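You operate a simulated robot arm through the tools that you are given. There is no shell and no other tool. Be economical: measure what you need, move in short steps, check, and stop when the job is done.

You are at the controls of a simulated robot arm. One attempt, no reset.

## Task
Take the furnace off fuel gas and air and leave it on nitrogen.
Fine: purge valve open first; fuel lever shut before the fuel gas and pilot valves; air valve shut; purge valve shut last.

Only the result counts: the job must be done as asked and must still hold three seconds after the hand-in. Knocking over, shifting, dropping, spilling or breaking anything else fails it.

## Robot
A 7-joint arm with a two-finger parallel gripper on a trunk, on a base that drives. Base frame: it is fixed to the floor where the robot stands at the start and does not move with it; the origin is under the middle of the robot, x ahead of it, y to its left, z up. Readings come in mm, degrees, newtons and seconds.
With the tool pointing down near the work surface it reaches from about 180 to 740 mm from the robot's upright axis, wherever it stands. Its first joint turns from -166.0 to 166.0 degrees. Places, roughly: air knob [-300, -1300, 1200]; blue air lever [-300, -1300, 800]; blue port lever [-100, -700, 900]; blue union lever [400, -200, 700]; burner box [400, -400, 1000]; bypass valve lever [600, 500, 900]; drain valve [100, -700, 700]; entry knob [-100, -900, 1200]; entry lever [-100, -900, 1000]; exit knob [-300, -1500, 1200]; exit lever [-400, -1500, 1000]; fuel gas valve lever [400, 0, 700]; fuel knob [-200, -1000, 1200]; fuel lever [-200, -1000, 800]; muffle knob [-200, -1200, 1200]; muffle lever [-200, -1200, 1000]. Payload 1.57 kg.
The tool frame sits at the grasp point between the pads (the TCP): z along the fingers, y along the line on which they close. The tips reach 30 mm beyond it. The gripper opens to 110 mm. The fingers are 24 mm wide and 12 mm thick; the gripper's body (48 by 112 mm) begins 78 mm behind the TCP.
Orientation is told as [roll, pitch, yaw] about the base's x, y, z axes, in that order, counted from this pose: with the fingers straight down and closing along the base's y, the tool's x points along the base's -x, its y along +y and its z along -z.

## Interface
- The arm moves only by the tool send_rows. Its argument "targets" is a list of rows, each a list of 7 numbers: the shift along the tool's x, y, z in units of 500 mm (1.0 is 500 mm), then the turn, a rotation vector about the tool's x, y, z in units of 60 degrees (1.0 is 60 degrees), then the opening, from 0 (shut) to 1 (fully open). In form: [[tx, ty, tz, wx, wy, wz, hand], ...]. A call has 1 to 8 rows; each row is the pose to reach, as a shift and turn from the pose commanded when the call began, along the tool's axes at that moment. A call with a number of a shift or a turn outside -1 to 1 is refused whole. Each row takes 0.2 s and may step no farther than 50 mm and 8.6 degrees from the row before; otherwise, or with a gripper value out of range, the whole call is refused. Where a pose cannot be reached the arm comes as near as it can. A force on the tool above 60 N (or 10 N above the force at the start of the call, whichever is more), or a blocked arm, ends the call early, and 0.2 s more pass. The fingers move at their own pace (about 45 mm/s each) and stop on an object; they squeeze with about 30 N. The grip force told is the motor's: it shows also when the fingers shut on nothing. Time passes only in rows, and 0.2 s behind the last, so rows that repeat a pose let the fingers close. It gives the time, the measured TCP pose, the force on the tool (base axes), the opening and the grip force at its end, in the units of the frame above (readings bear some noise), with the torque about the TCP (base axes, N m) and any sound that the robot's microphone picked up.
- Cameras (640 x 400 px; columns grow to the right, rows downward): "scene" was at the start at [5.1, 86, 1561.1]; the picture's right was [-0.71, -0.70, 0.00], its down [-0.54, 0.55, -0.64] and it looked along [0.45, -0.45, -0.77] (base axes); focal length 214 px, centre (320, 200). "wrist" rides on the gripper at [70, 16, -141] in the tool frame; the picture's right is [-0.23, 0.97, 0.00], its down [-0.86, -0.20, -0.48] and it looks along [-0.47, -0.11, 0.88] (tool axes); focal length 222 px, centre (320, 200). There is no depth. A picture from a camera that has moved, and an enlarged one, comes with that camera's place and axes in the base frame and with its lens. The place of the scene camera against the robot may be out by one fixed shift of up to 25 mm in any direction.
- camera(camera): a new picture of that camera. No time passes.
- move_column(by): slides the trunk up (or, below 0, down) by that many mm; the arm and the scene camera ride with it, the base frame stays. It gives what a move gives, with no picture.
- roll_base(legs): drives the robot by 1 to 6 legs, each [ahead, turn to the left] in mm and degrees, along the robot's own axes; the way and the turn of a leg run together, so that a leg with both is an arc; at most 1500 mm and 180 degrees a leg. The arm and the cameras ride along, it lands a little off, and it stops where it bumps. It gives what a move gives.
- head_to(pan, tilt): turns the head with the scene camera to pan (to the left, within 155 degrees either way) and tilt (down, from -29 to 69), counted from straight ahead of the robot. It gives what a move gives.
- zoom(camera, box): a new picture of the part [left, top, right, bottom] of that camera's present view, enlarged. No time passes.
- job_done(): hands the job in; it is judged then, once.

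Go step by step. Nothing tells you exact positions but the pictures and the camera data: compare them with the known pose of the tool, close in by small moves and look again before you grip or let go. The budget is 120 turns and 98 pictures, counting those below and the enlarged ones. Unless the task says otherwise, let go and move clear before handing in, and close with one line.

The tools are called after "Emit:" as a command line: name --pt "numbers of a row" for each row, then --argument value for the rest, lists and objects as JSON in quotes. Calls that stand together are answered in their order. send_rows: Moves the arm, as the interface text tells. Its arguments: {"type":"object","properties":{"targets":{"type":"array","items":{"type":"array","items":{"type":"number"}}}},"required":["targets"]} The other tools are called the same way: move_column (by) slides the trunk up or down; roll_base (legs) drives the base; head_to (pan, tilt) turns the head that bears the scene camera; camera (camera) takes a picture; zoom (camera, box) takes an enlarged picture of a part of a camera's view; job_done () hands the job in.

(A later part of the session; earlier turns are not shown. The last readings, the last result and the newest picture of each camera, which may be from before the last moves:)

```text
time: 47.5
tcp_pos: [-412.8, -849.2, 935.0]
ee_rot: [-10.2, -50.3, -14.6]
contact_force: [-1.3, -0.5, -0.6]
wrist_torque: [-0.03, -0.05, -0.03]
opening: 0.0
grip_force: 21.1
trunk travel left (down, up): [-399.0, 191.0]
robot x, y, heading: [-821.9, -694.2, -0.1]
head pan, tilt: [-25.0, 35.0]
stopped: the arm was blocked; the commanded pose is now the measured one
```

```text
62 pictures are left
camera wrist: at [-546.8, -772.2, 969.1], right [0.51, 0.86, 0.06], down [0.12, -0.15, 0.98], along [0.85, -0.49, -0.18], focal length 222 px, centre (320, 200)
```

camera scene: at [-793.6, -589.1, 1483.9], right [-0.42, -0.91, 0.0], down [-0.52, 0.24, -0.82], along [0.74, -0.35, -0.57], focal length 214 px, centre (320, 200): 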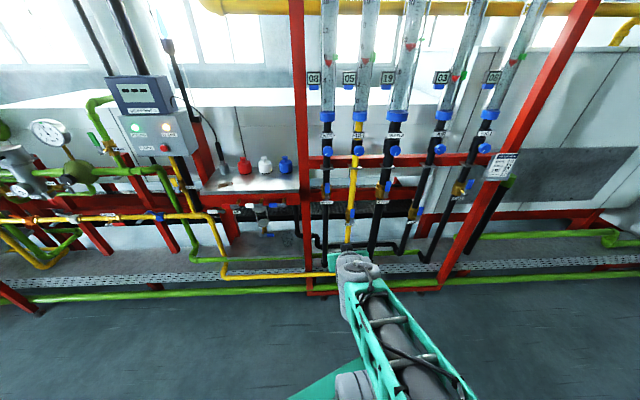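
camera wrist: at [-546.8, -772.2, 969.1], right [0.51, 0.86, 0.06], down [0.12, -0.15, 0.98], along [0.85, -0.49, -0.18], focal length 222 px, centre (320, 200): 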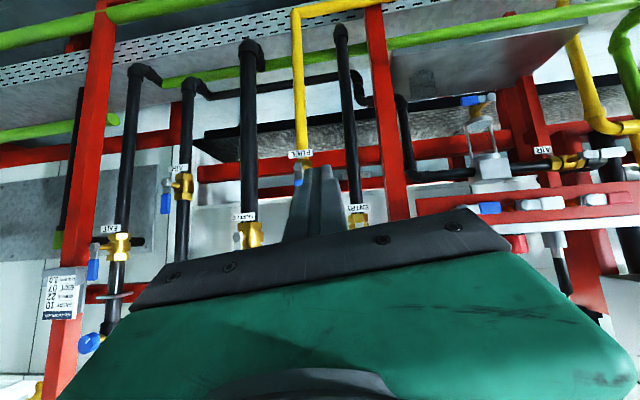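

The arm settled lower at (-413,-849,935). I notice another AIR label by the shelf; let me zoom both views.

Emit:
zoom --camera "wrist" --box '[440, 80, 640, 205]'

Emit:
zoom --camera "scene" --box '[200, 140, 360, 240]'

Emit:
zoom --camera "wrist" --box '[240, 100, 400, 200]'

```text
3.20 times, centred on (540, 142) of wrist
camera zoom: at [-546.8, -772.2, 969.1], right [0.51, 0.86, 0.06], down [0.12, -0.15, 0.98], along [0.85, -0.49, -0.18], focal length 711 px, centre (-384, 384)
```

zoom: 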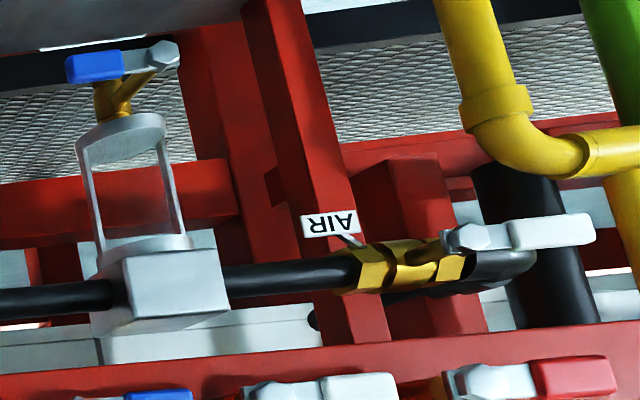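

```text
4.00 times, centred on (280, 190) of scene
camera zoom: at [-793.6, -589.1, 1483.9], right [-0.42, -0.91, 0.0], down [-0.52, 0.24, -0.82], along [0.74, -0.35, -0.57], focal length 858 px, centre (480, 240)
```

zoom: 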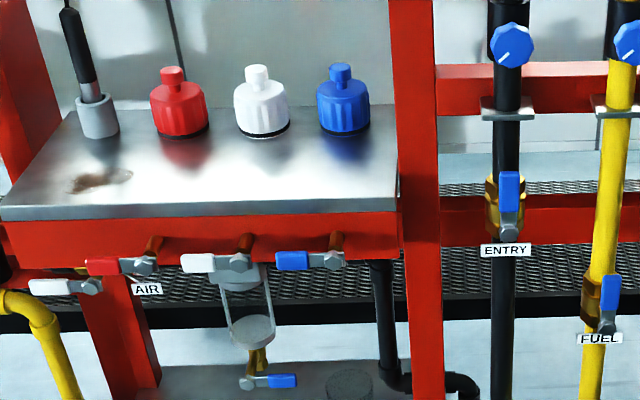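

```text
4.00 times, centred on (320, 150) of wrist
camera zoom: at [-546.8, -772.2, 969.1], right [0.51, 0.86, 0.06], down [0.12, -0.15, 0.98], along [0.85, -0.49, -0.18], focal length 888 px, centre (320, 400)
```

zoom: 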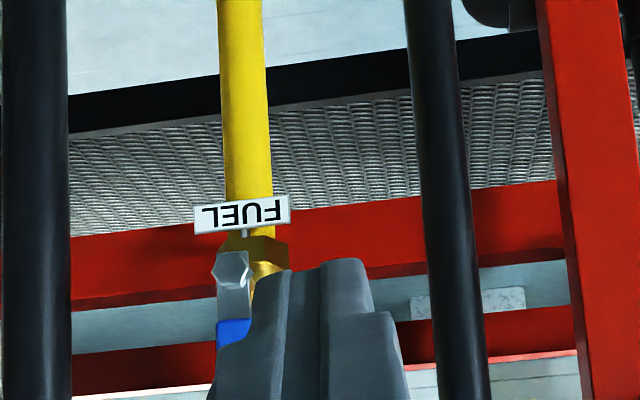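

The AIR valve at the burner shelf has a white lever (open, along the pipe), separate from the rack's blue air lever. First the FUEL lever, hub ≈ (-150,-1053,800), handle up. I'll roll closer and bring the tool in front of it.

Emit:
roll_base --legs '[[100, 0]]'

Emit:
send_rows --pt "-0.017 -0.061 0.054 0 0 0 0" --pt "-0.034 -0.122 0.108 0 0 0 0" --pt "-0.05 -0.182 0.162 0 0 0 0" --pt "-0.067 -0.243 0.216 0 0 0 0" --pt "-0.084 -0.304 0.27 0 0 0 0"

Emit:
camera --camera "wrist"

```text
time: 48.6
tcp_pos: [-312.2, -850.1, 934.2]
ee_rot: [-10.2, -50.2, -14.7]
contact_force: [0.3, 0.3, 1.0]
wrist_torque: [-0.03, -0.02, 0.01]
opening: 0.0
grip_force: 22.0
trunk travel left (down, up): [-399.0, 191.0]
robot x, y, heading: [-725.8, -693.5, -0.2]
head pan, tilt: [-25.0, 35.0]
```

```text
time: 49.8
tcp_pos: [-251.1, -1044.9, 898.1]
ee_rot: [-10.2, -50.5, -14.5]
contact_force: [0.7, -0.8, 0.0]
wrist_torque: [0.01, -0.01, 0.0]
opening: 0.0
grip_force: 21.2
trunk travel left (down, up): [-399.0, 191.0]
robot x, y, heading: [-723.2, -691.4, -0.3]
head pan, tilt: [-25.0, 35.0]
```

```text
58 pictures are left
camera wrist: at [-385.7, -967.3, 931.2], right [0.51, 0.86, 0.06], down [0.12, -0.15, 0.98], along [0.85, -0.49, -0.18], focal length 222 px, centre (320, 200)
```

wrist: 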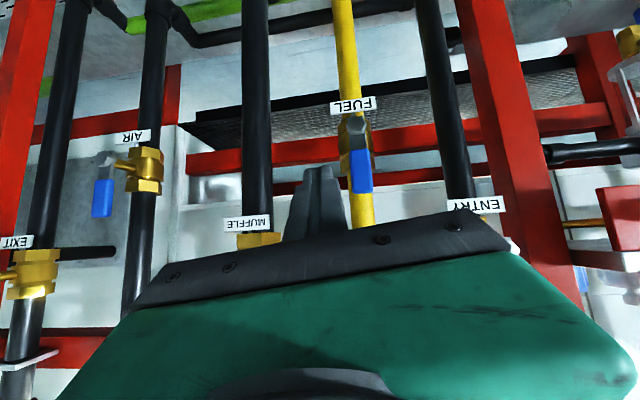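

Fuel hub ≈ (-163,-1044,808), handle tip at ≈ z 880. I'll set the closed fingers to the right of the handle and try pushing left.

Emit:
send_rows --pt "-0.021 -0.002 0.065 0 0 0 0" --pt "-0.042 -0.003 0.129 0 0 0 0"

Emit:
camera --camera "wrist"

Emit:
send_rows --pt "-0.006 0.039 0 0 0 0 0" --pt "-0.014 0.068 -0.002 0 0 0 0" --pt "-0.02 0.098 -0.003 0 0 0 0"

Emit:
camera --camera "wrist"

```text
time: 50.4
tcp_pos: [-193.6, -1072.2, 873.8]
ee_rot: [-10.1, -50.4, -14.5]
contact_force: [-0.2, -0.4, 0.1]
wrist_torque: [-0.01, 0.01, 0.0]
opening: 0.1
grip_force: 21.0
trunk travel left (down, up): [-399.0, 191.0]
robot x, y, heading: [-723.7, -689.9, -0.5]
head pan, tilt: [-25.0, 35.0]
```

```text
57 pictures are left
camera wrist: at [-327.8, -995.2, 907.9], right [0.51, 0.86, 0.07], down [0.12, -0.15, 0.98], along [0.85, -0.49, -0.18], focal length 222 px, centre (320, 200)
```

wrist: 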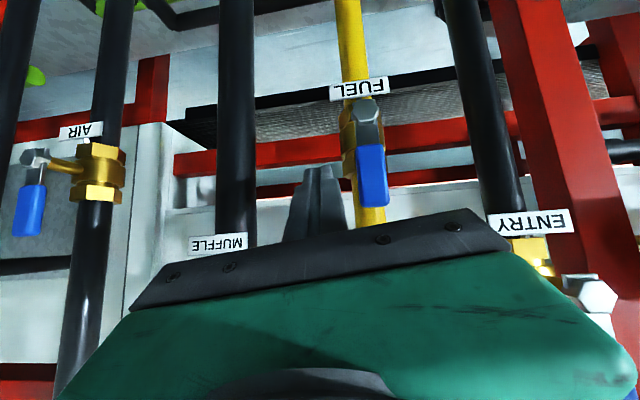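

```text
time: 51.1
tcp_pos: [-185.8, -1055.9, 873.8]
ee_rot: [-11.3, -49.9, -15.8]
contact_force: [-0.5, -20.7, -8.9]
wrist_torque: [0.06, 0.09, -0.26]
opening: 0.1
grip_force: 21.1
trunk travel left (down, up): [-399.0, 191.0]
robot x, y, heading: [-727.7, -690.9, -1.1]
head pan, tilt: [-25.0, 35.0]
stopped in row 3: the force on the tool passed its limit at 71 N (the readings are from after the stop); the commanded pose is now the measured one
```

```text
56 pictures are left
camera wrist: at [-316.9, -974.1, 908.4], right [0.54, 0.84, 0.05], down [0.13, -0.14, 0.98], along [0.83, -0.53, -0.18], focal length 222 px, centre (320, 200)
```

wrist: 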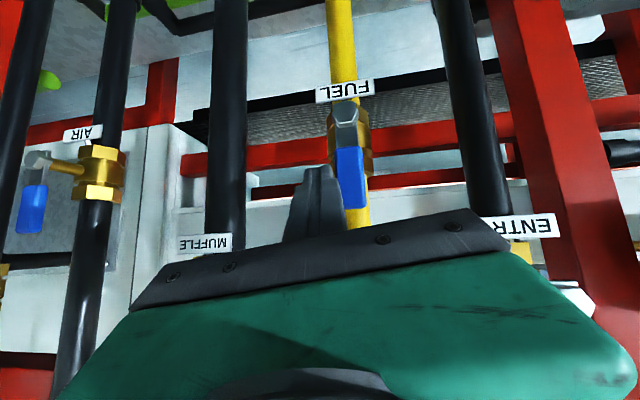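

It's at its stop that way; the fuel lever closes to the right. Retreat, go around to the left side of the handle.

Emit:
send_rows --pt "0 -0.016 -0.01 0 0 0 0" --pt "-0.004 -0.016 -0.09 0 0 0 0" --pt "-0.004 -0.016 -0.16 0 0 0 0" --pt "-0.018 0.06 -0.16 0 0 0 0" --pt "-0.018 0.122 -0.16 0 0 0 0" --pt "-0.018 0.122 -0.08 0 0 0 0" --pt "-0.018 0.122 -0.003 0 0 0 0"

Emit:
camera --camera "wrist"

```text
time: 52.7
tcp_pos: [-154.3, -997.0, 873.3]
ee_rot: [-11.2, -50.0, -15.5]
contact_force: [0.0, 0.1, -0.4]
wrist_torque: [-0.01, -0.01, 0.02]
opening: 0.1
grip_force: 21.3
trunk travel left (down, up): [-399.0, 191.0]
robot x, y, heading: [-723.7, -694.7, -0.9]
head pan, tilt: [-25.0, 35.0]
```

```text
55 pictures are left
camera wrist: at [-284.7, -916.4, 907.9], right [0.54, 0.84, 0.05], down [0.13, -0.14, 0.98], along [0.83, -0.52, -0.18], focal length 222 px, centre (320, 200)
```

wrist: 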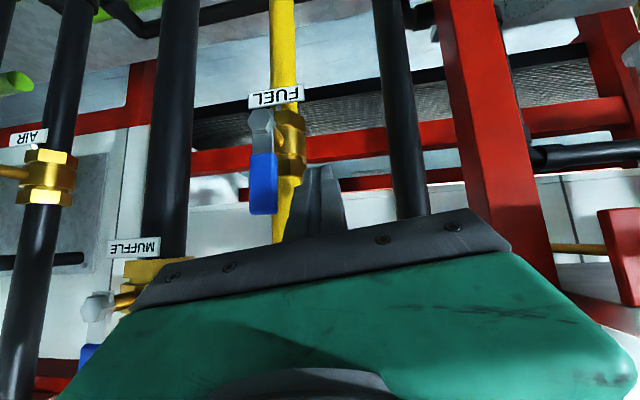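

Now pushing the handle to the right.

Emit:
send_rows --pt "0.006 -0.047 0.002 0 0 0 0" --pt "0.01 -0.107 0 0 0 0 0" --pt "0.022 -0.137 0.008 0 0 0 0" --pt "0.038 -0.159 0.019 0 0 0 0"

Emit:
camera --camera "wrist"

```text
time: 53.7
tcp_pos: [-193.3, -1072.0, 863.5]
ee_rot: [-11.3, -49.9, -15.6]
contact_force: [0.6, -1.0, 1.4]
wrist_torque: [0.0, -0.05, 0.02]
opening: 0.0
grip_force: 21.2
trunk travel left (down, up): [-399.0, 191.0]
robot x, y, heading: [-724.9, -694.4, -0.9]
head pan, tilt: [-25.0, 35.0]
```

```text
54 pictures are left
camera wrist: at [-324.7, -990.1, 898.6], right [0.54, 0.84, 0.05], down [0.13, -0.14, 0.98], along [0.83, -0.52, -0.18], focal length 222 px, centre (320, 200)
```

wrist: 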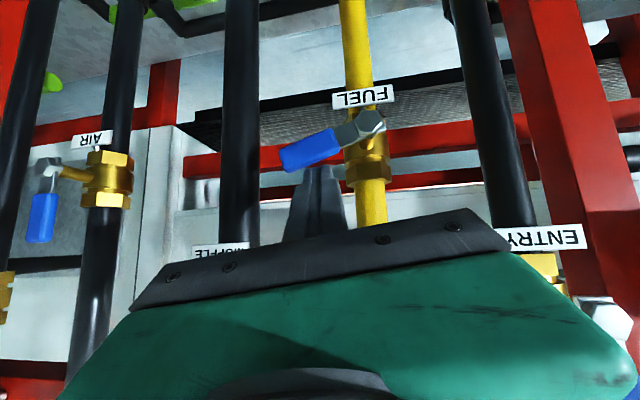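

About 65° turned. Continue to the stop.

Emit:
send_rows --pt "0.02 -0.017 0.015 0 0 0 0" --pt "0.043 -0.027 0.033 0 0 0 0" --pt "0.064 -0.026 0.049 0 0 0 0" --pt "0.076 -0.024 0.059 0 0 0 0"

Emit:
camera --camera "wrist"

```text
time: 54.5
tcp_pos: [-192.4, -1088.2, 844.6]
ee_rot: [-12.4, -51.9, -14.3]
contact_force: [5.1, -5.5, 6.7]
wrist_torque: [-0.14, -0.24, -0.03]
opening: 0.0
grip_force: 21.1
trunk travel left (down, up): [-399.0, 191.0]
robot x, y, heading: [-726.8, -692.7, -0.6]
head pan, tilt: [-25.0, 35.0]
stopped in row 3: the force on the tool passed its limit at 74 N (the readings are from after the stop); the commanded pose is now the measured one
```

```text
53 pictures are left
camera wrist: at [-325.8, -1008.1, 874.8], right [0.53, 0.85, 0.05], down [0.1, -0.12, 0.99], along [0.84, -0.52, -0.15], focal length 222 px, centre (320, 200)
```

wrist: 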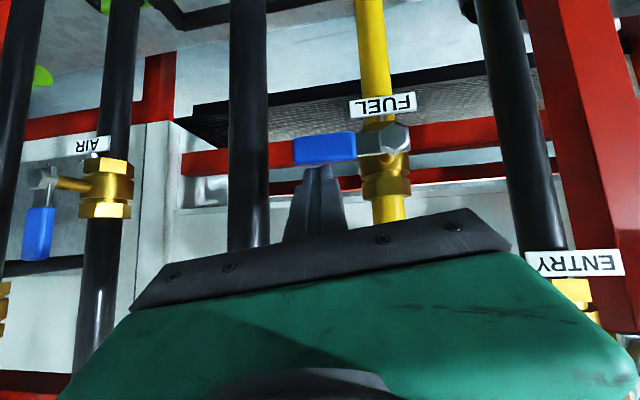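

Fuel lever is horizontal on its stop: shut. Now retreat and drive left to the AIR valve (≈(109,-510,835)) and pilot valve (≈(256,-338,920)).

Emit:
send_rows --pt "-0.016 -0.003 -0.012 0 0 0 0" --pt "0.02 0 -0.09 0 0 0 0" --pt "0.05 0.003 -0.16 0 0 0 0" --pt "0.08 0.006 -0.235 0 0 0 0" --pt "0.108 0.008 -0.305 0 0 0 0" --pt "0.136 0.01 -0.38 0 0 0 0"

Emit:
roll_base --legs '[[0, 62.6], [580, 0], [0, -62]]'

Emit:
camera --camera "wrist"

Emit:
camera --camera "scene"

```text
time: 55.9
tcp_pos: [-364.0, -996.7, 903.9]
ee_rot: [-12.0, -51.5, -14.5]
contact_force: [0.1, 0.4, -0.6]
wrist_torque: [-0.04, 0.03, 0.0]
opening: 0.1
grip_force: 20.8
trunk travel left (down, up): [-399.0, 191.0]
robot x, y, heading: [-723.0, -693.3, -0.7]
head pan, tilt: [-25.0, 35.0]
```

```text
time: 64.8
tcp_pos: [-95.8, -496.9, 905.3]
ee_rot: [-11.9, -51.5, -16.2]
contact_force: [-0.2, 0.1, 1.0]
wrist_torque: [0.01, -0.03, -0.01]
opening: 0.0
grip_force: 21.8
trunk travel left (down, up): [-399.0, 191.0]
robot x, y, heading: [-449.6, -184.5, -2.3]
head pan, tilt: [-25.0, 35.0]
```

```text
52 pictures are left
camera wrist: at [-226.3, -412.4, 934.6], right [0.55, 0.83, 0.05], down [0.1, -0.13, 0.99], along [0.83, -0.54, -0.16], focal length 222 px, centre (320, 200)
```

wrist: 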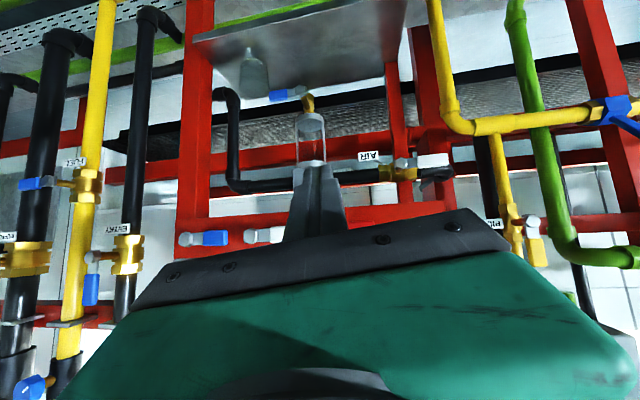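

```text
51 pictures are left
camera scene: at [-410.7, -79.3, 1482.4], right [-0.46, -0.89, 0.0], down [-0.51, 0.26, -0.82], along [0.73, -0.38, -0.57], focal length 214 px, centre (320, 200)
```

scene: 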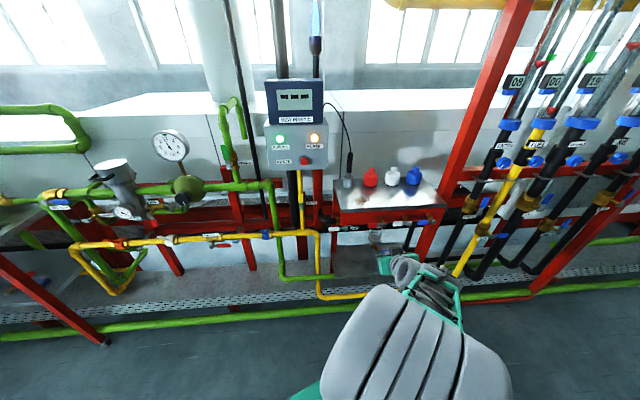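

Fuel flow display now reads 00. The AIR valve (white handle pointing left) is near (150,-492,825). I'll move closer in front of it.

Emit:
send_rows --pt "-0.03 0.066 0.038 0 0 0 0" --pt "-0.061 0.132 0.076 0 0 0 0" --pt "-0.091 0.198 0.114 0 0 0 0" --pt "-0.122 0.264 0.152 0 0 0 0" --pt "-0.152 0.33 0.19 0 0 0 0"

Emit:
camera --camera "wrist"

```text
time: 66.0
tcp_pos: [85.4, -402.0, 883.5]
ee_rot: [-11.8, -51.5, -16.3]
contact_force: [-0.1, -0.7, -0.1]
wrist_torque: [0.02, 0.0, 0.01]
opening: 0.0
grip_force: 21.6
trunk travel left (down, up): [-399.0, 191.0]
robot x, y, heading: [-446.4, -178.7, -2.4]
head pan, tilt: [-25.0, 35.0]
```

```text
50 pictures are left
camera wrist: at [-44.9, -318.1, 914.1], right [0.55, 0.83, 0.05], down [0.1, -0.13, 0.99], along [0.83, -0.54, -0.16], focal length 222 px, centre (320, 200)
```

wrist: 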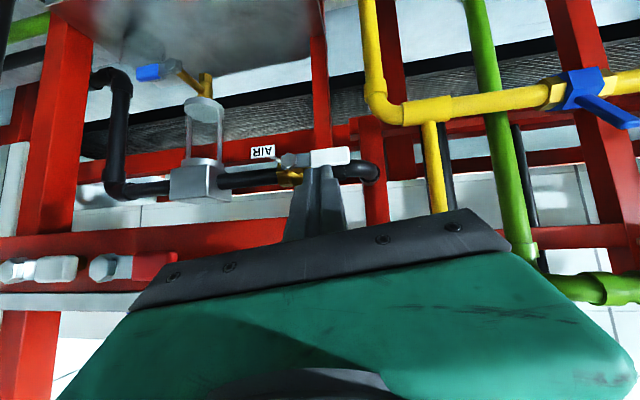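

Hub ≈ (161,-493,820), tip ≈ (196,-428,820). I'll level the tool before going in, so it clears the shelf rail above.

Emit:
send_rows --pt "0 0 -0.04 0 -0.1 0 0" --pt "0 0 -0.08 0 -0.2 0 0" --pt "0 0 -0.08 0 -0.3 0 0" --pt "0 0 -0.08 0 -0.4 0 0"

Emit:
camera --camera "wrist"

```text
time: 67.0
tcp_pos: [56.9, -385.1, 909.4]
ee_rot: [-28.5, -74.4, 2.1]
contact_force: [-0.6, 0.2, 0.7]
wrist_torque: [-0.03, 0.0, 0.0]
opening: 0.2
grip_force: 20.8
trunk travel left (down, up): [-399.0, 191.0]
robot x, y, heading: [-448.2, -181.3, -2.4]
head pan, tilt: [-25.0, 35.0]
```

```text
49 pictures are left
camera wrist: at [-76.5, -308.2, 873.9], right [0.48, 0.87, 0.09], down [-0.27, 0.04, 0.96], along [0.84, -0.49, 0.25], focal length 222 px, centre (320, 200)
```

wrist: 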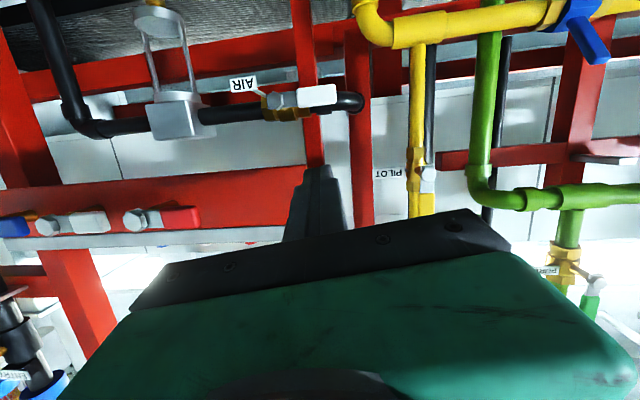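

Now clearly: the AIR handle's outer end projects left beyond the shelf rail's end. Move the fingers to just above its outer end.

Emit:
send_rows --pt "0.025 0.015 0.08 0 0 0 0" --pt "0.029 0.025 0.17 0 0 0 0" --pt "0.029 0.033 0.267 0 0 0 0"

Emit:
camera --camera "wrist"

```text
time: 67.8
tcp_pos: [176.5, -433.2, 862.7]
ee_rot: [-28.3, -74.2, 1.8]
contact_force: [0.3, 0.1, -0.6]
wrist_torque: [0.0, 0.01, 0.0]
opening: 0.4
grip_force: 21.0
trunk travel left (down, up): [-399.0, 191.0]
robot x, y, heading: [-444.0, -179.5, -2.6]
head pan, tilt: [-25.0, 35.0]
```

```text
48 pictures are left
camera wrist: at [42.2, -355.0, 828.2], right [0.48, 0.87, 0.09], down [-0.27, 0.04, 0.96], along [0.84, -0.49, 0.25], focal length 222 px, centre (320, 200)
```

wrist: 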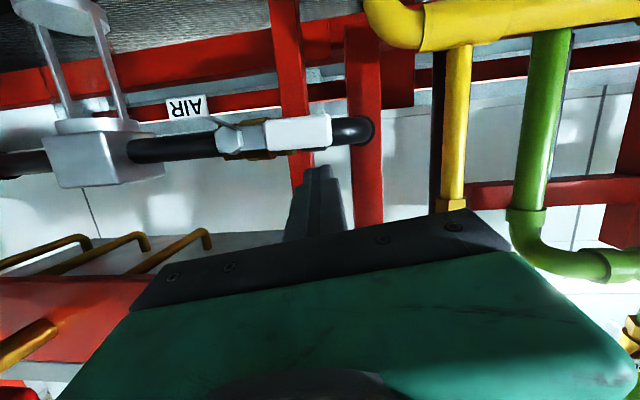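

Fingers are right above the outer handle. Push down.

Emit:
send_rows --pt "0.029 0.004 0.007 0 0 0 0" --pt "0.061 0.012 0.015 0 0 0 0" --pt "0.094 0.018 0.024 0 0 0 0" --pt "0.128 0.012 0.032 0 0 0 0"

Emit:
camera --camera "wrist"

```text
time: 68.8
tcp_pos: [173.8, -432.1, 794.4]
ee_rot: [-28.1, -74.1, 1.7]
contact_force: [0.9, -0.4, -0.3]
wrist_torque: [-0.02, -0.05, 0.04]
opening: 0.0
grip_force: 21.2
trunk travel left (down, up): [-399.0, 191.0]
robot x, y, heading: [-446.9, -184.6, -2.5]
head pan, tilt: [-25.0, 35.0]
```

```text
47 pictures are left
camera wrist: at [40.4, -355.9, 760.3], right [0.48, 0.87, 0.09], down [-0.27, 0.04, 0.96], along [0.84, -0.49, 0.25], focal length 222 px, centre (320, 200)
```

wrist: 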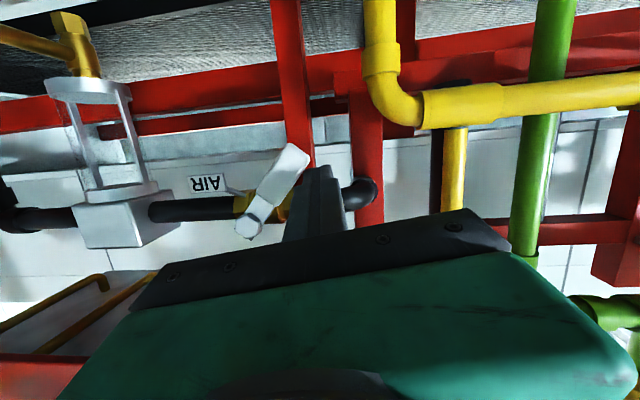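

Turning downward well. Continue the arc to the stop.

Emit:
send_rows --pt "0.031 -0.014 0.007 0 0 0 0" --pt "0.056 -0.036 0.012 0 0 0 0" --pt "0.076 -0.066 0.015 0 0 0 0" --pt "0.084 -0.087 0.016 0 0 0 0" --pt "0.086 -0.096 0.016 0 0 0 0"

Emit:
camera --camera "wrist"

```text
time: 70.0
tcp_pos: [155.3, -467.7, 757.5]
ee_rot: [-26.1, -74.7, 0.8]
contact_force: [4.8, 18.8, 3.2]
wrist_torque: [0.15, -0.13, 0.36]
opening: 0.0
grip_force: 21.3
trunk travel left (down, up): [-399.0, 191.0]
robot x, y, heading: [-445.9, -182.1, -1.1]
head pan, tilt: [-25.0, 35.0]
stopped in row 5: the force on the tool passed its limit at 62 N (the readings are from after the stop); the commanded pose is now the measured one
```

```text
46 pictures are left
camera wrist: at [20.7, -393.1, 723.4], right [0.46, 0.88, 0.11], down [-0.27, 0.03, 0.96], along [0.84, -0.47, 0.25], focal length 222 px, centre (320, 200)
```

wrist: 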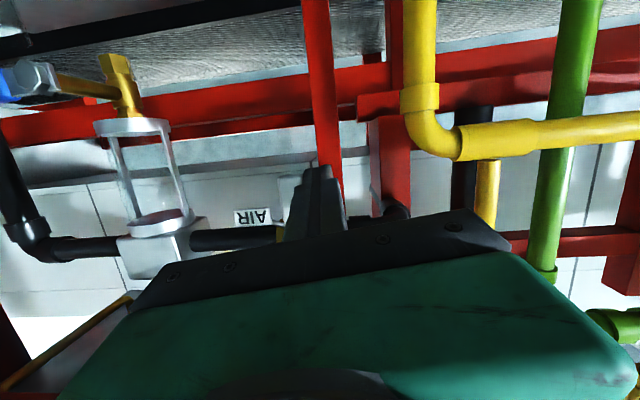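

Stopped at the limit. Retreat and check the AIR handle.

Emit:
send_rows --pt "0 0.03 0 0 0 0 0" --pt "0 0.03 -0.08 0 0 0 0" --pt "0 0.03 -0.16 0 0 0 0" --pt "0 0.03 -0.24 0 0 0 0" --pt "-0.08 0.03 -0.27 0 0 0 0" --pt "-0.16 0.03 -0.27 0 0 0 0"

Emit:
camera --camera "wrist"

Emit:
camera --camera "scene"

```text
time: 71.4
tcp_pos: [65.1, -397.8, 865.6]
ee_rot: [-26.4, -74.6, 0.9]
contact_force: [0.5, 0.4, 0.3]
wrist_torque: [0.02, 0.01, 0.0]
opening: 0.0
grip_force: 21.8
trunk travel left (down, up): [-399.0, 191.0]
robot x, y, heading: [-445.0, -181.8, -1.6]
head pan, tilt: [-25.0, 35.0]
```

```text
45 pictures are left
camera wrist: at [-70.5, -323.0, 831.0], right [0.46, 0.88, 0.1], down [-0.27, 0.03, 0.96], along [0.84, -0.47, 0.25], focal length 222 px, centre (320, 200)
```

wrist: 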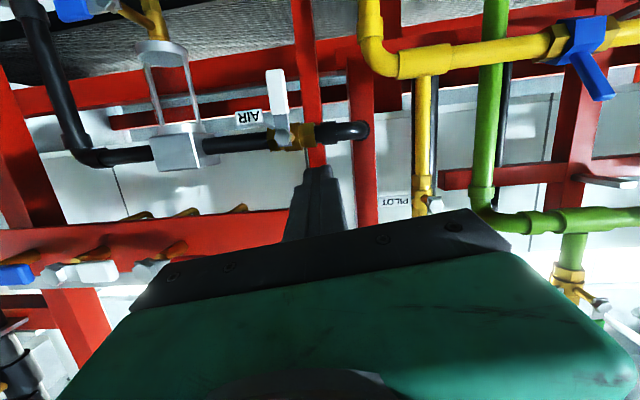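

```text
44 pictures are left
camera scene: at [-411.7, -78.8, 1482.3], right [-0.45, -0.89, 0.0], down [-0.51, 0.26, -0.82], along [0.73, -0.37, -0.57], focal length 214 px, centre (320, 200)
```

scene: 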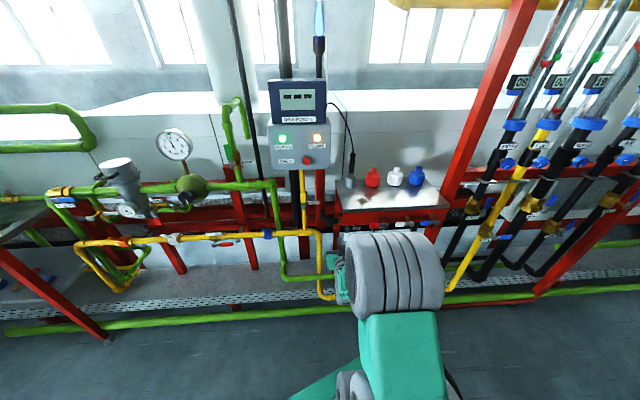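

AIR is shut (handle down across the pipe). Next, the PILOT valve near (256,-334,923): move up and left to view it.

Emit:
send_rows --pt "-0.064 0.056 0.003 0 0 0 0" --pt "-0.128 0.111 0.005 0 0 0 0" --pt "-0.192 0.167 0.008 0 0 0 0" --pt "-0.257 0.222 0.011 0 0 0 0"

Emit:
camera --camera "wrist"

```text
time: 72.4
tcp_pos: [150.1, -300.0, 973.8]
ee_rot: [-26.4, -74.6, 1.0]
contact_force: [0.4, -0.8, 0.2]
wrist_torque: [-0.01, -0.03, -0.01]
opening: 0.1
grip_force: 22.2
trunk travel left (down, up): [-399.0, 191.0]
robot x, y, heading: [-445.5, -180.0, -1.5]
head pan, tilt: [-25.0, 35.0]
```

```text
43 pictures are left
camera wrist: at [15.4, -225.4, 939.1], right [0.46, 0.88, 0.1], down [-0.27, 0.03, 0.96], along [0.84, -0.47, 0.25], focal length 222 px, centre (320, 200)
```

wrist: 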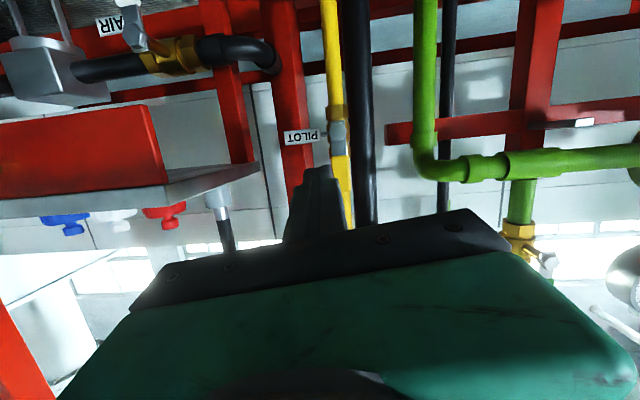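

Emit:
zoom --camera "wrist" --box '[270, 90, 400, 230]'

```text
2.86 times, centred on (335, 160) of wrist
camera zoom: at [15.4, -225.4, 939.1], right [0.46, 0.88, 0.1], down [-0.27, 0.03, 0.96], along [0.84, -0.47, 0.25], focal length 635 px, centre (277, 314)
```

zoom: 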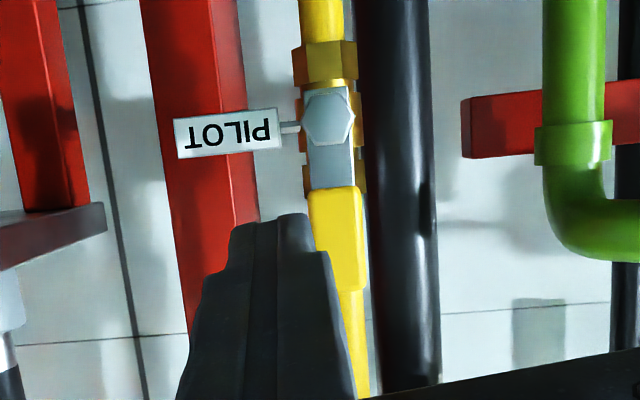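

The pilot handle points up (open). I'll come in on its right side and try pushing left, with the label on the right.

Emit:
send_rows --pt "-0.03 -0.039 0.05 0 0 0 0" --pt "-0.05 -0.039 0.12 0 0 0 0" --pt "-0.06 -0.039 0.179 0 0 0 0"

Emit:
camera --camera "wrist"

Emit:
send_rows --pt "-0.005 0.035 0.001 0 0 0 0" --pt "-0.012 0.062 0.001 0 0 0 0" --pt "-0.018 0.09 0.002 0 0 0 0"

Emit:
camera --camera "wrist"

```text
time: 73.2
tcp_pos: [226.6, -357.5, 984.0]
ee_rot: [-26.5, -74.6, 1.1]
contact_force: [0.4, -0.1, 0.2]
wrist_torque: [0.05, 0.0, 0.01]
opening: 0.0
grip_force: 21.4
trunk travel left (down, up): [-399.0, 191.0]
robot x, y, heading: [-444.0, -180.9, -1.6]
head pan, tilt: [-25.0, 35.0]
```

```text
41 pictures are left
camera wrist: at [91.8, -282.4, 949.1], right [0.46, 0.88, 0.1], down [-0.27, 0.03, 0.96], along [0.84, -0.47, 0.25], focal length 222 px, centre (320, 200)
```

wrist: 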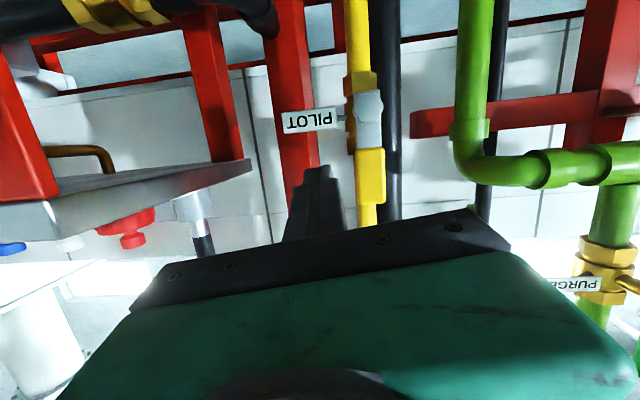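

```text
time: 74.0
tcp_pos: [250.8, -315.9, 989.4]
ee_rot: [-26.5, -74.7, 1.2]
contact_force: [-0.4, -2.0, -0.2]
wrist_torque: [-0.04, 0.01, -0.03]
opening: 0.0
grip_force: 21.3
trunk travel left (down, up): [-399.0, 191.0]
robot x, y, heading: [-444.8, -181.4, -1.5]
head pan, tilt: [-25.0, 35.0]
```

```text
40 pictures are left
camera wrist: at [114.6, -241.5, 953.6], right [0.46, 0.88, 0.1], down [-0.27, 0.03, 0.96], along [0.84, -0.47, 0.26], focal length 222 px, centre (320, 200)
```

wrist: 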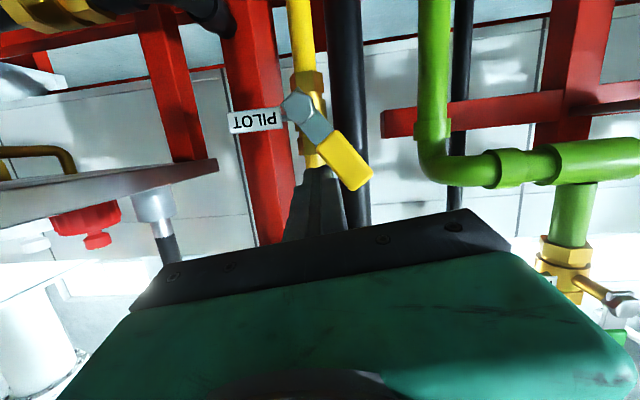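

Turning left. Continue to horizontal.

Emit:
send_rows --pt "0.004 0.028 0.003 0 0 0 0" --pt "0.014 0.054 0.007 0 0 0 0" --pt "0.031 0.073 0.012 0 0 0 0" --pt "0.053 0.09 0.018 0 0 0 0" --pt "0.069 0.098 0.023 0 0 0 0" --pt "0.083 0.099 0.026 0 0 0 0"

Emit:
camera --camera "wrist"

```text
time: 75.4
tcp_pos: [270.2, -277.9, 956.1]
ee_rot: [-27.4, -76.3, 1.9]
contact_force: [-0.7, -2.8, 48.5]
wrist_torque: [-0.4, -0.53, -0.62]
opening: 0.0
grip_force: 21.3
trunk travel left (down, up): [-399.0, 191.0]
robot x, y, heading: [-445.3, -180.9, -1.6]
head pan, tilt: [-25.0, 35.0]
```

```text
39 pictures are left
camera wrist: at [137.5, -203.1, 916.9], right [0.46, 0.88, 0.11], down [-0.3, 0.03, 0.95], along [0.84, -0.47, 0.28], focal length 222 px, centre (320, 200)
```

wrist: 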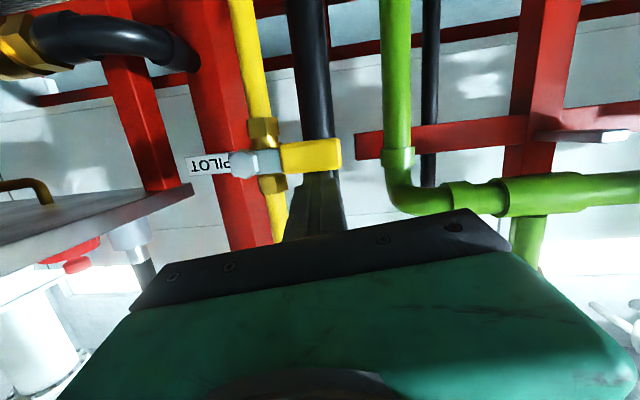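

Pilot handle is horizontal on its stop: shut. Retreat and drive left to the FUEL GAS valve.

Emit:
send_rows --pt "-0.02 0 0 0 0 0 0" --pt "-0.02 0 -0.08 0 0 0 0" --pt "-0.02 0 -0.16 0 0 0 0" --pt "-0.02 0 -0.24 0 0 0 0" --pt "-0.02 0 -0.32 0 0 0 0"

Emit:
roll_base --legs '[[0, 63.5], [500, 0], [0, -62]]'

Emit:
camera --camera "wrist"

Emit:
head_to --pan -10 --tilt 45

Emit:
camera --camera "scene"

```text
time: 76.6
tcp_pos: [131.7, -207.3, 987.3]
ee_rot: [-26.6, -74.5, 1.1]
contact_force: [-0.2, 0.1, 0.9]
wrist_torque: [-0.01, -0.03, -0.02]
opening: 0.1
grip_force: 21.2
trunk travel left (down, up): [-399.0, 191.0]
robot x, y, heading: [-449.4, -179.7, -1.8]
head pan, tilt: [-25.0, 35.0]
```

```text
time: 85.2
tcp_pos: [366.3, 270.5, 988.2]
ee_rot: [-26.5, -74.6, 3.7]
contact_force: [0.6, 0.2, 0.8]
wrist_torque: [0.02, -0.03, 0.0]
opening: 0.0
grip_force: 21.4
trunk travel left (down, up): [-399.0, 191.0]
robot x, y, heading: [-215.7, 268.8, 1.1]
head pan, tilt: [-25.0, 35.0]
```

```text
38 pictures are left
camera wrist: at [229.0, 338.8, 953.7], right [0.42, 0.9, 0.1], down [-0.27, 0.02, 0.96], along [0.86, -0.43, 0.25], focal length 222 px, centre (320, 200)
```

wrist: 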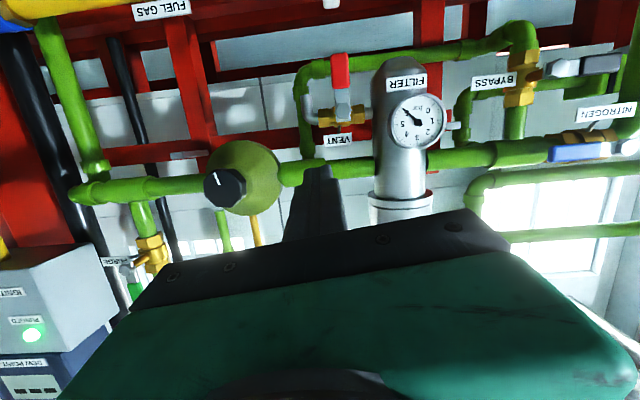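

```text
time: 85.9
tcp_pos: [366.8, 271.0, 987.9]
ee_rot: [-26.4, -74.5, 3.7]
contact_force: [0.6, 0.4, -1.0]
wrist_torque: [0.01, -0.02, -0.01]
opening: 0.0
grip_force: 21.0
trunk travel left (down, up): [-399.0, 191.0]
robot x, y, heading: [-212.7, 273.5, 0.7]
head pan, tilt: [-10.0, 45.0]
```

```text
37 pictures are left
camera scene: at [-184.3, 396.1, 1467.6], right [-0.16, -0.99, 0.0], down [-0.7, 0.11, -0.71], along [0.7, -0.11, -0.71], focal length 214 px, centre (320, 200)
```

scene: 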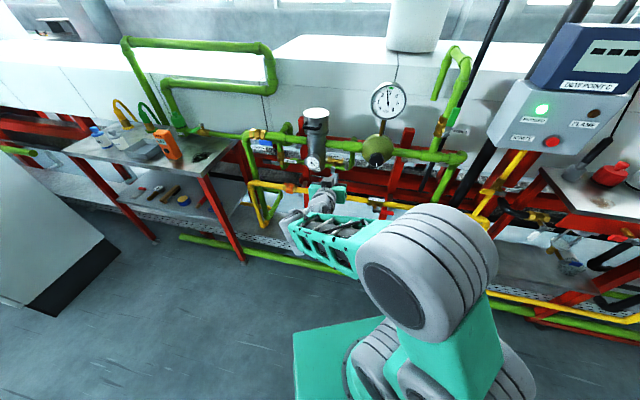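

FLAME light is out; PURGED is on; nitrogen lever open. Now move the tool down and right in front of the FUEL GAS valve.

Emit:
send_rows --pt "0.06 -0.06 -0.01 0 0 0 0" --pt "0.12 -0.12 0.01 0 0 0 0" --pt "0.18 -0.18 0.03 0 0 0 0" --pt "0.24 -0.24 0.05 0 0 0 0" --pt "0.3 -0.3 0.07 0 0 0 0" --pt "0.356 -0.364 0.084 0 0 0 0"

Emit:
camera --camera "wrist"

```text
time: 87.3
tcp_pos: [288.3, 81.9, 827.6]
ee_rot: [-26.6, -74.7, 3.7]
contact_force: [0.0, 0.6, 0.5]
wrist_torque: [-0.02, -0.03, -0.02]
opening: 0.0
grip_force: 21.7
trunk travel left (down, up): [-399.0, 191.0]
robot x, y, heading: [-212.0, 267.1, 0.8]
head pan, tilt: [-10.0, 45.0]
```

```text
36 pictures are left
camera wrist: at [151.5, 150.6, 793.6], right [0.42, 0.9, 0.1], down [-0.28, 0.02, 0.96], along [0.86, -0.44, 0.26], focal length 222 px, centre (320, 200)
```

wrist: 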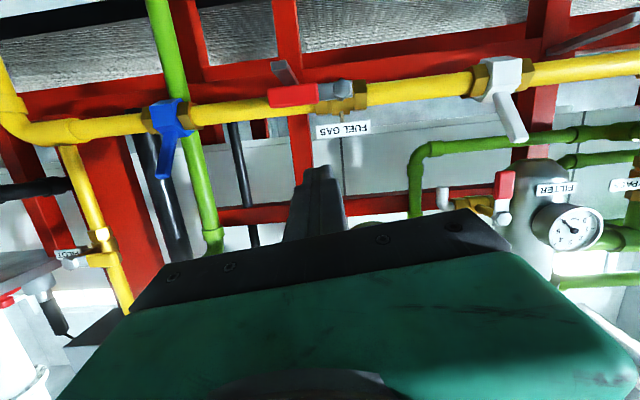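

FUEL GAS hub ≈ (425,51,739), handle pointing right to ≈ (388,-24,738). Approach above its outer end.

Emit:
send_rows --pt "0.01 -0.04 0.06 0 0 0 0" --pt "0.025 -0.075 0.12 0 0 0 0" --pt "0.04 -0.075 0.19 0 0 0 0"

Emit:
camera --camera "wrist"

```text
time: 88.1
tcp_pos: [355.9, 10.6, 789.1]
ee_rot: [-26.7, -74.7, 3.7]
contact_force: [0.4, 1.0, -0.6]
wrist_torque: [0.01, 0.0, 0.0]
opening: 0.0
grip_force: 20.8
trunk travel left (down, up): [-399.0, 191.0]
robot x, y, heading: [-213.5, 271.1, 1.1]
head pan, tilt: [-10.0, 45.0]
```

```text
35 pictures are left
camera wrist: at [218.2, 79.1, 754.9], right [0.42, 0.9, 0.1], down [-0.27, 0.02, 0.96], along [0.86, -0.44, 0.25], focal length 222 px, centre (320, 200)
```

wrist: 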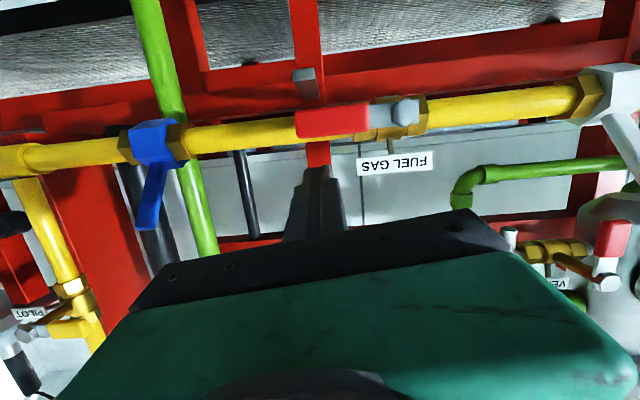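

Fingers are already above the outer handle. Push down.

Emit:
send_rows --pt "0.041 0.005 0.01 0 0 0 0" --pt "0.074 0.005 0.018 0 0 0 0" --pt "0.105 0.007 0.026 0 0 0 0" --pt "0.137 0.021 0.034 0 0 0 0"

Emit:
camera --camera "wrist"

```text
time: 89.1
tcp_pos: [355.9, 14.2, 717.7]
ee_rot: [-26.4, -74.5, 3.5]
contact_force: [-11.0, 7.9, 0.8]
wrist_torque: [0.0, 0.05, 0.25]
opening: 0.0
grip_force: 20.8
trunk travel left (down, up): [-399.0, 191.0]
robot x, y, heading: [-216.4, 269.1, 0.9]
head pan, tilt: [-10.0, 45.0]
```

```text
34 pictures are left
camera wrist: at [217.7, 82.5, 684.5], right [0.42, 0.9, 0.1], down [-0.27, 0.02, 0.96], along [0.86, -0.43, 0.25], focal length 222 px, centre (320, 200)
```

wrist: 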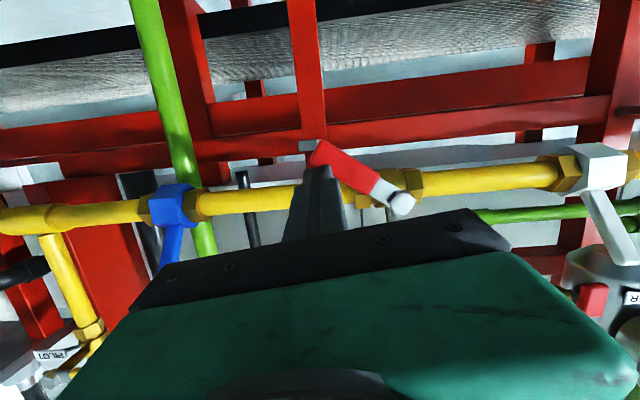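

The handle is turning (about 35–40°). Light rubbing behind, so I'll back off a few mm while continuing the arc.

Emit:
send_rows --pt "0.025 0.019 -0.002 0 0 0 0" --pt "0.045 0.045 0.002 0 0 0 0" --pt "0.06 0.073 0.006 0 0 0 0"

Emit:
camera --camera "wrist"

```text
time: 89.9
tcp_pos: [364.8, 45.9, 686.8]
ee_rot: [-26.6, -74.7, 3.8]
contact_force: [-0.2, -0.4, 0.2]
wrist_torque: [0.04, 0.02, 0.01]
opening: 0.0
grip_force: 21.6
trunk travel left (down, up): [-399.0, 191.0]
robot x, y, heading: [-216.8, 268.0, 1.1]
head pan, tilt: [-10.0, 45.0]
```

```text
33 pictures are left
camera wrist: at [227.2, 112.6, 651.5], right [0.42, 0.9, 0.1], down [-0.27, 0.02, 0.96], along [0.86, -0.43, 0.26], focal length 222 px, centre (320, 200)
```

wrist: 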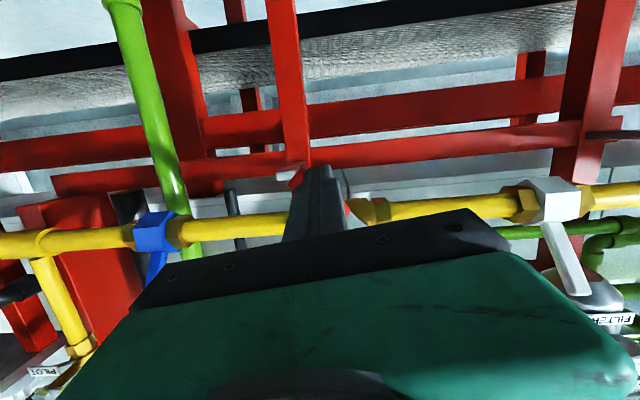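

The finger may have slipped in front of the handle. Retreat a little and look.

Emit:
send_rows --pt "0 0 -0.08 0 0 0 0" --pt "-0.08 -0.05 -0.12 0 0 0 0" --pt "-0.16 -0.08 -0.12 0 0 0 0"

Emit:
camera --camera "wrist"

```text
refused: row 2 steps farther than a row can; nothing moved
```

```text
32 pictures are left
camera wrist: at [227.2, 112.6, 651.5], right [0.42, 0.9, 0.1], down [-0.27, 0.02, 0.96], along [0.86, -0.43, 0.26], focal length 222 px, centre (320, 200)
```

wrist: 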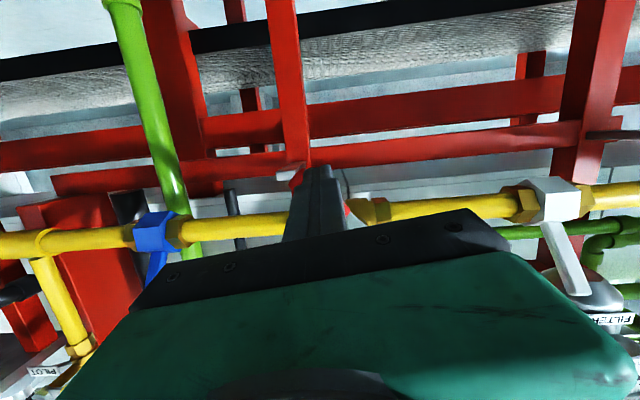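

Emit:
send_rows --pt "0 0 -0.08 0 0 0 0" --pt "-0.07 -0.04 -0.12 0 0 0 0" --pt "-0.15 -0.08 -0.12 0 0 0 0"

Emit:
camera --camera "wrist"

```text
time: 90.7
tcp_pos: [315.6, 34.8, 776.8]
ee_rot: [-26.4, -74.6, 3.6]
contact_force: [0.8, -0.2, 0.1]
wrist_torque: [-0.02, 0.0, -0.02]
opening: 0.0
grip_force: 21.5
trunk travel left (down, up): [-399.0, 191.0]
robot x, y, heading: [-214.0, 269.3, 1.3]
head pan, tilt: [-10.0, 45.0]
```

```text
31 pictures are left
camera wrist: at [176.9, 103.6, 742.3], right [0.42, 0.9, 0.1], down [-0.27, 0.02, 0.96], along [0.86, -0.43, 0.25], focal length 222 px, centre (320, 200)
```

wrist: 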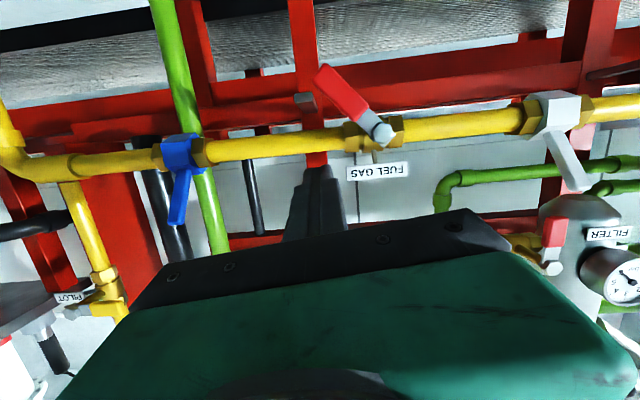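

The handle is at about 45–50°; the finger slipped off its face. I'll re-engage deeper, nearer the handle's end, below the pipe line.

Emit:
send_rows --pt "0.085 -0.004 0.02 0 0 0 0" --pt "0.099 -0.004 0.08 0 0 0 0" --pt "0.099 -0.004 0.115 0 0 0 0"

Emit:
camera --camera "wrist"

```text
time: 91.5
tcp_pos: [352.4, 9.1, 716.0]
ee_rot: [-26.3, -74.5, 3.6]
contact_force: [-0.2, -0.3, 0.1]
wrist_torque: [-0.01, 0.02, 0.01]
opening: 0.0
grip_force: 21.3
trunk travel left (down, up): [-399.0, 191.0]
robot x, y, heading: [-212.0, 270.3, 0.9]
head pan, tilt: [-10.0, 45.0]
```

```text
30 pictures are left
camera wrist: at [214.3, 77.4, 680.8], right [0.42, 0.9, 0.1], down [-0.27, 0.02, 0.96], along [0.86, -0.43, 0.25], focal length 222 px, centre (320, 200)
```

wrist: 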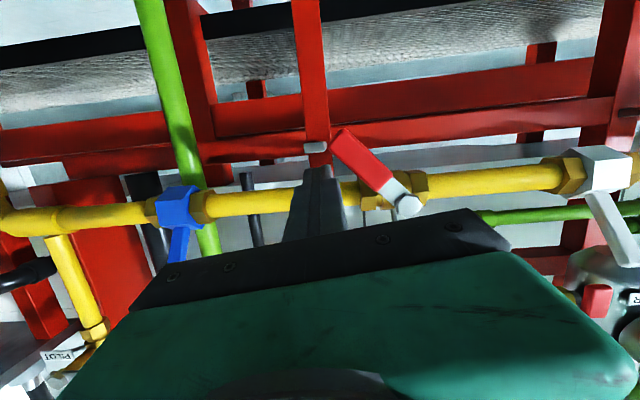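

The finger is properly beside the handle. Advance slightly and continue pushing down and left along the arc.

Emit:
send_rows --pt "0 0 0.016 0 0 0 0" --pt "0.008 0.029 0.021 0 0 0 0" --pt "0.025 0.045 0.027 0 0 0 0" --pt "0.038 0.063 0.032 0 0 0 0" --pt "0.047 0.082 0.036 0 0 0 0" --pt "0.053 0.104 0.04 0 0 0 0" --pt "0.056 0.127 0.043 0 0 0 0" --pt "0.056 0.141 0.045 0 0 0 0"

Emit:
camera --camera "wrist"

```text
time: 93.3
tcp_pos: [384.6, 48.9, 678.2]
ee_rot: [-29.0, -74.6, 4.8]
contact_force: [-14.6, -11.6, 9.9]
wrist_torque: [0.13, -0.28, -0.16]
opening: 0.2
grip_force: 21.5
trunk travel left (down, up): [-399.0, 191.0]
robot x, y, heading: [-211.4, 268.0, 0.2]
head pan, tilt: [-10.0, 45.0]
stopped in row 8: the force on the tool passed its limit at 69 N (the readings are from after the stop); the commanded pose is now the measured one
```

```text
29 pictures are left
camera wrist: at [247.7, 120.5, 642.7], right [0.44, 0.89, 0.09], down [-0.27, 0.03, 0.96], along [0.86, -0.45, 0.26], focal length 222 px, centre (320, 200)
```

wrist: 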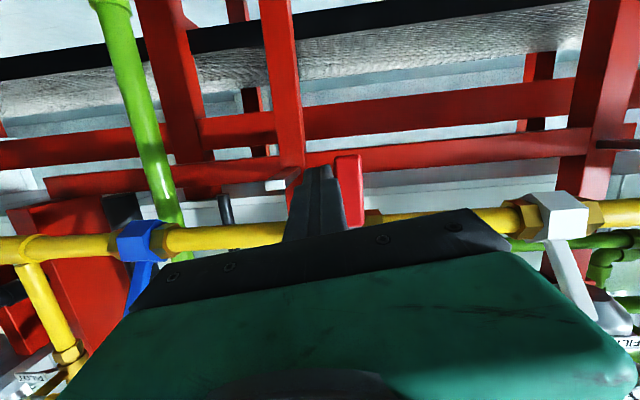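

The handle points straight down at its stop. Retreat and verify.

Emit:
send_rows --pt "0 -0.03 0 0 0 0 0" --pt "0 -0.03 -0.08 0 0 0 0" --pt "0 -0.03 -0.16 0 0 0 0" --pt "-0.05 -0.03 -0.22 0 0 0 0" --pt "-0.13 -0.03 -0.24 0 0 0 0"

Emit:
camera --camera "wrist"

```text
time: 94.5
tcp_pos: [290.9, 87.7, 769.8]
ee_rot: [-28.3, -74.6, 4.4]
contact_force: [0.2, 0.6, 0.0]
wrist_torque: [-0.01, 0.0, 0.01]
opening: 0.0
grip_force: 20.8
trunk travel left (down, up): [-399.0, 191.0]
robot x, y, heading: [-212.5, 269.8, 0.1]
head pan, tilt: [-10.0, 45.0]
```

```text
28 pictures are left
camera wrist: at [153.1, 158.4, 734.1], right [0.44, 0.89, 0.1], down [-0.27, 0.03, 0.96], along [0.86, -0.45, 0.26], focal length 222 px, centre (320, 200)
```

wrist: 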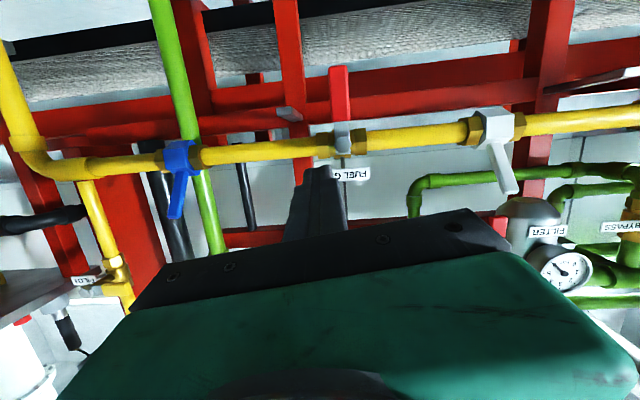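

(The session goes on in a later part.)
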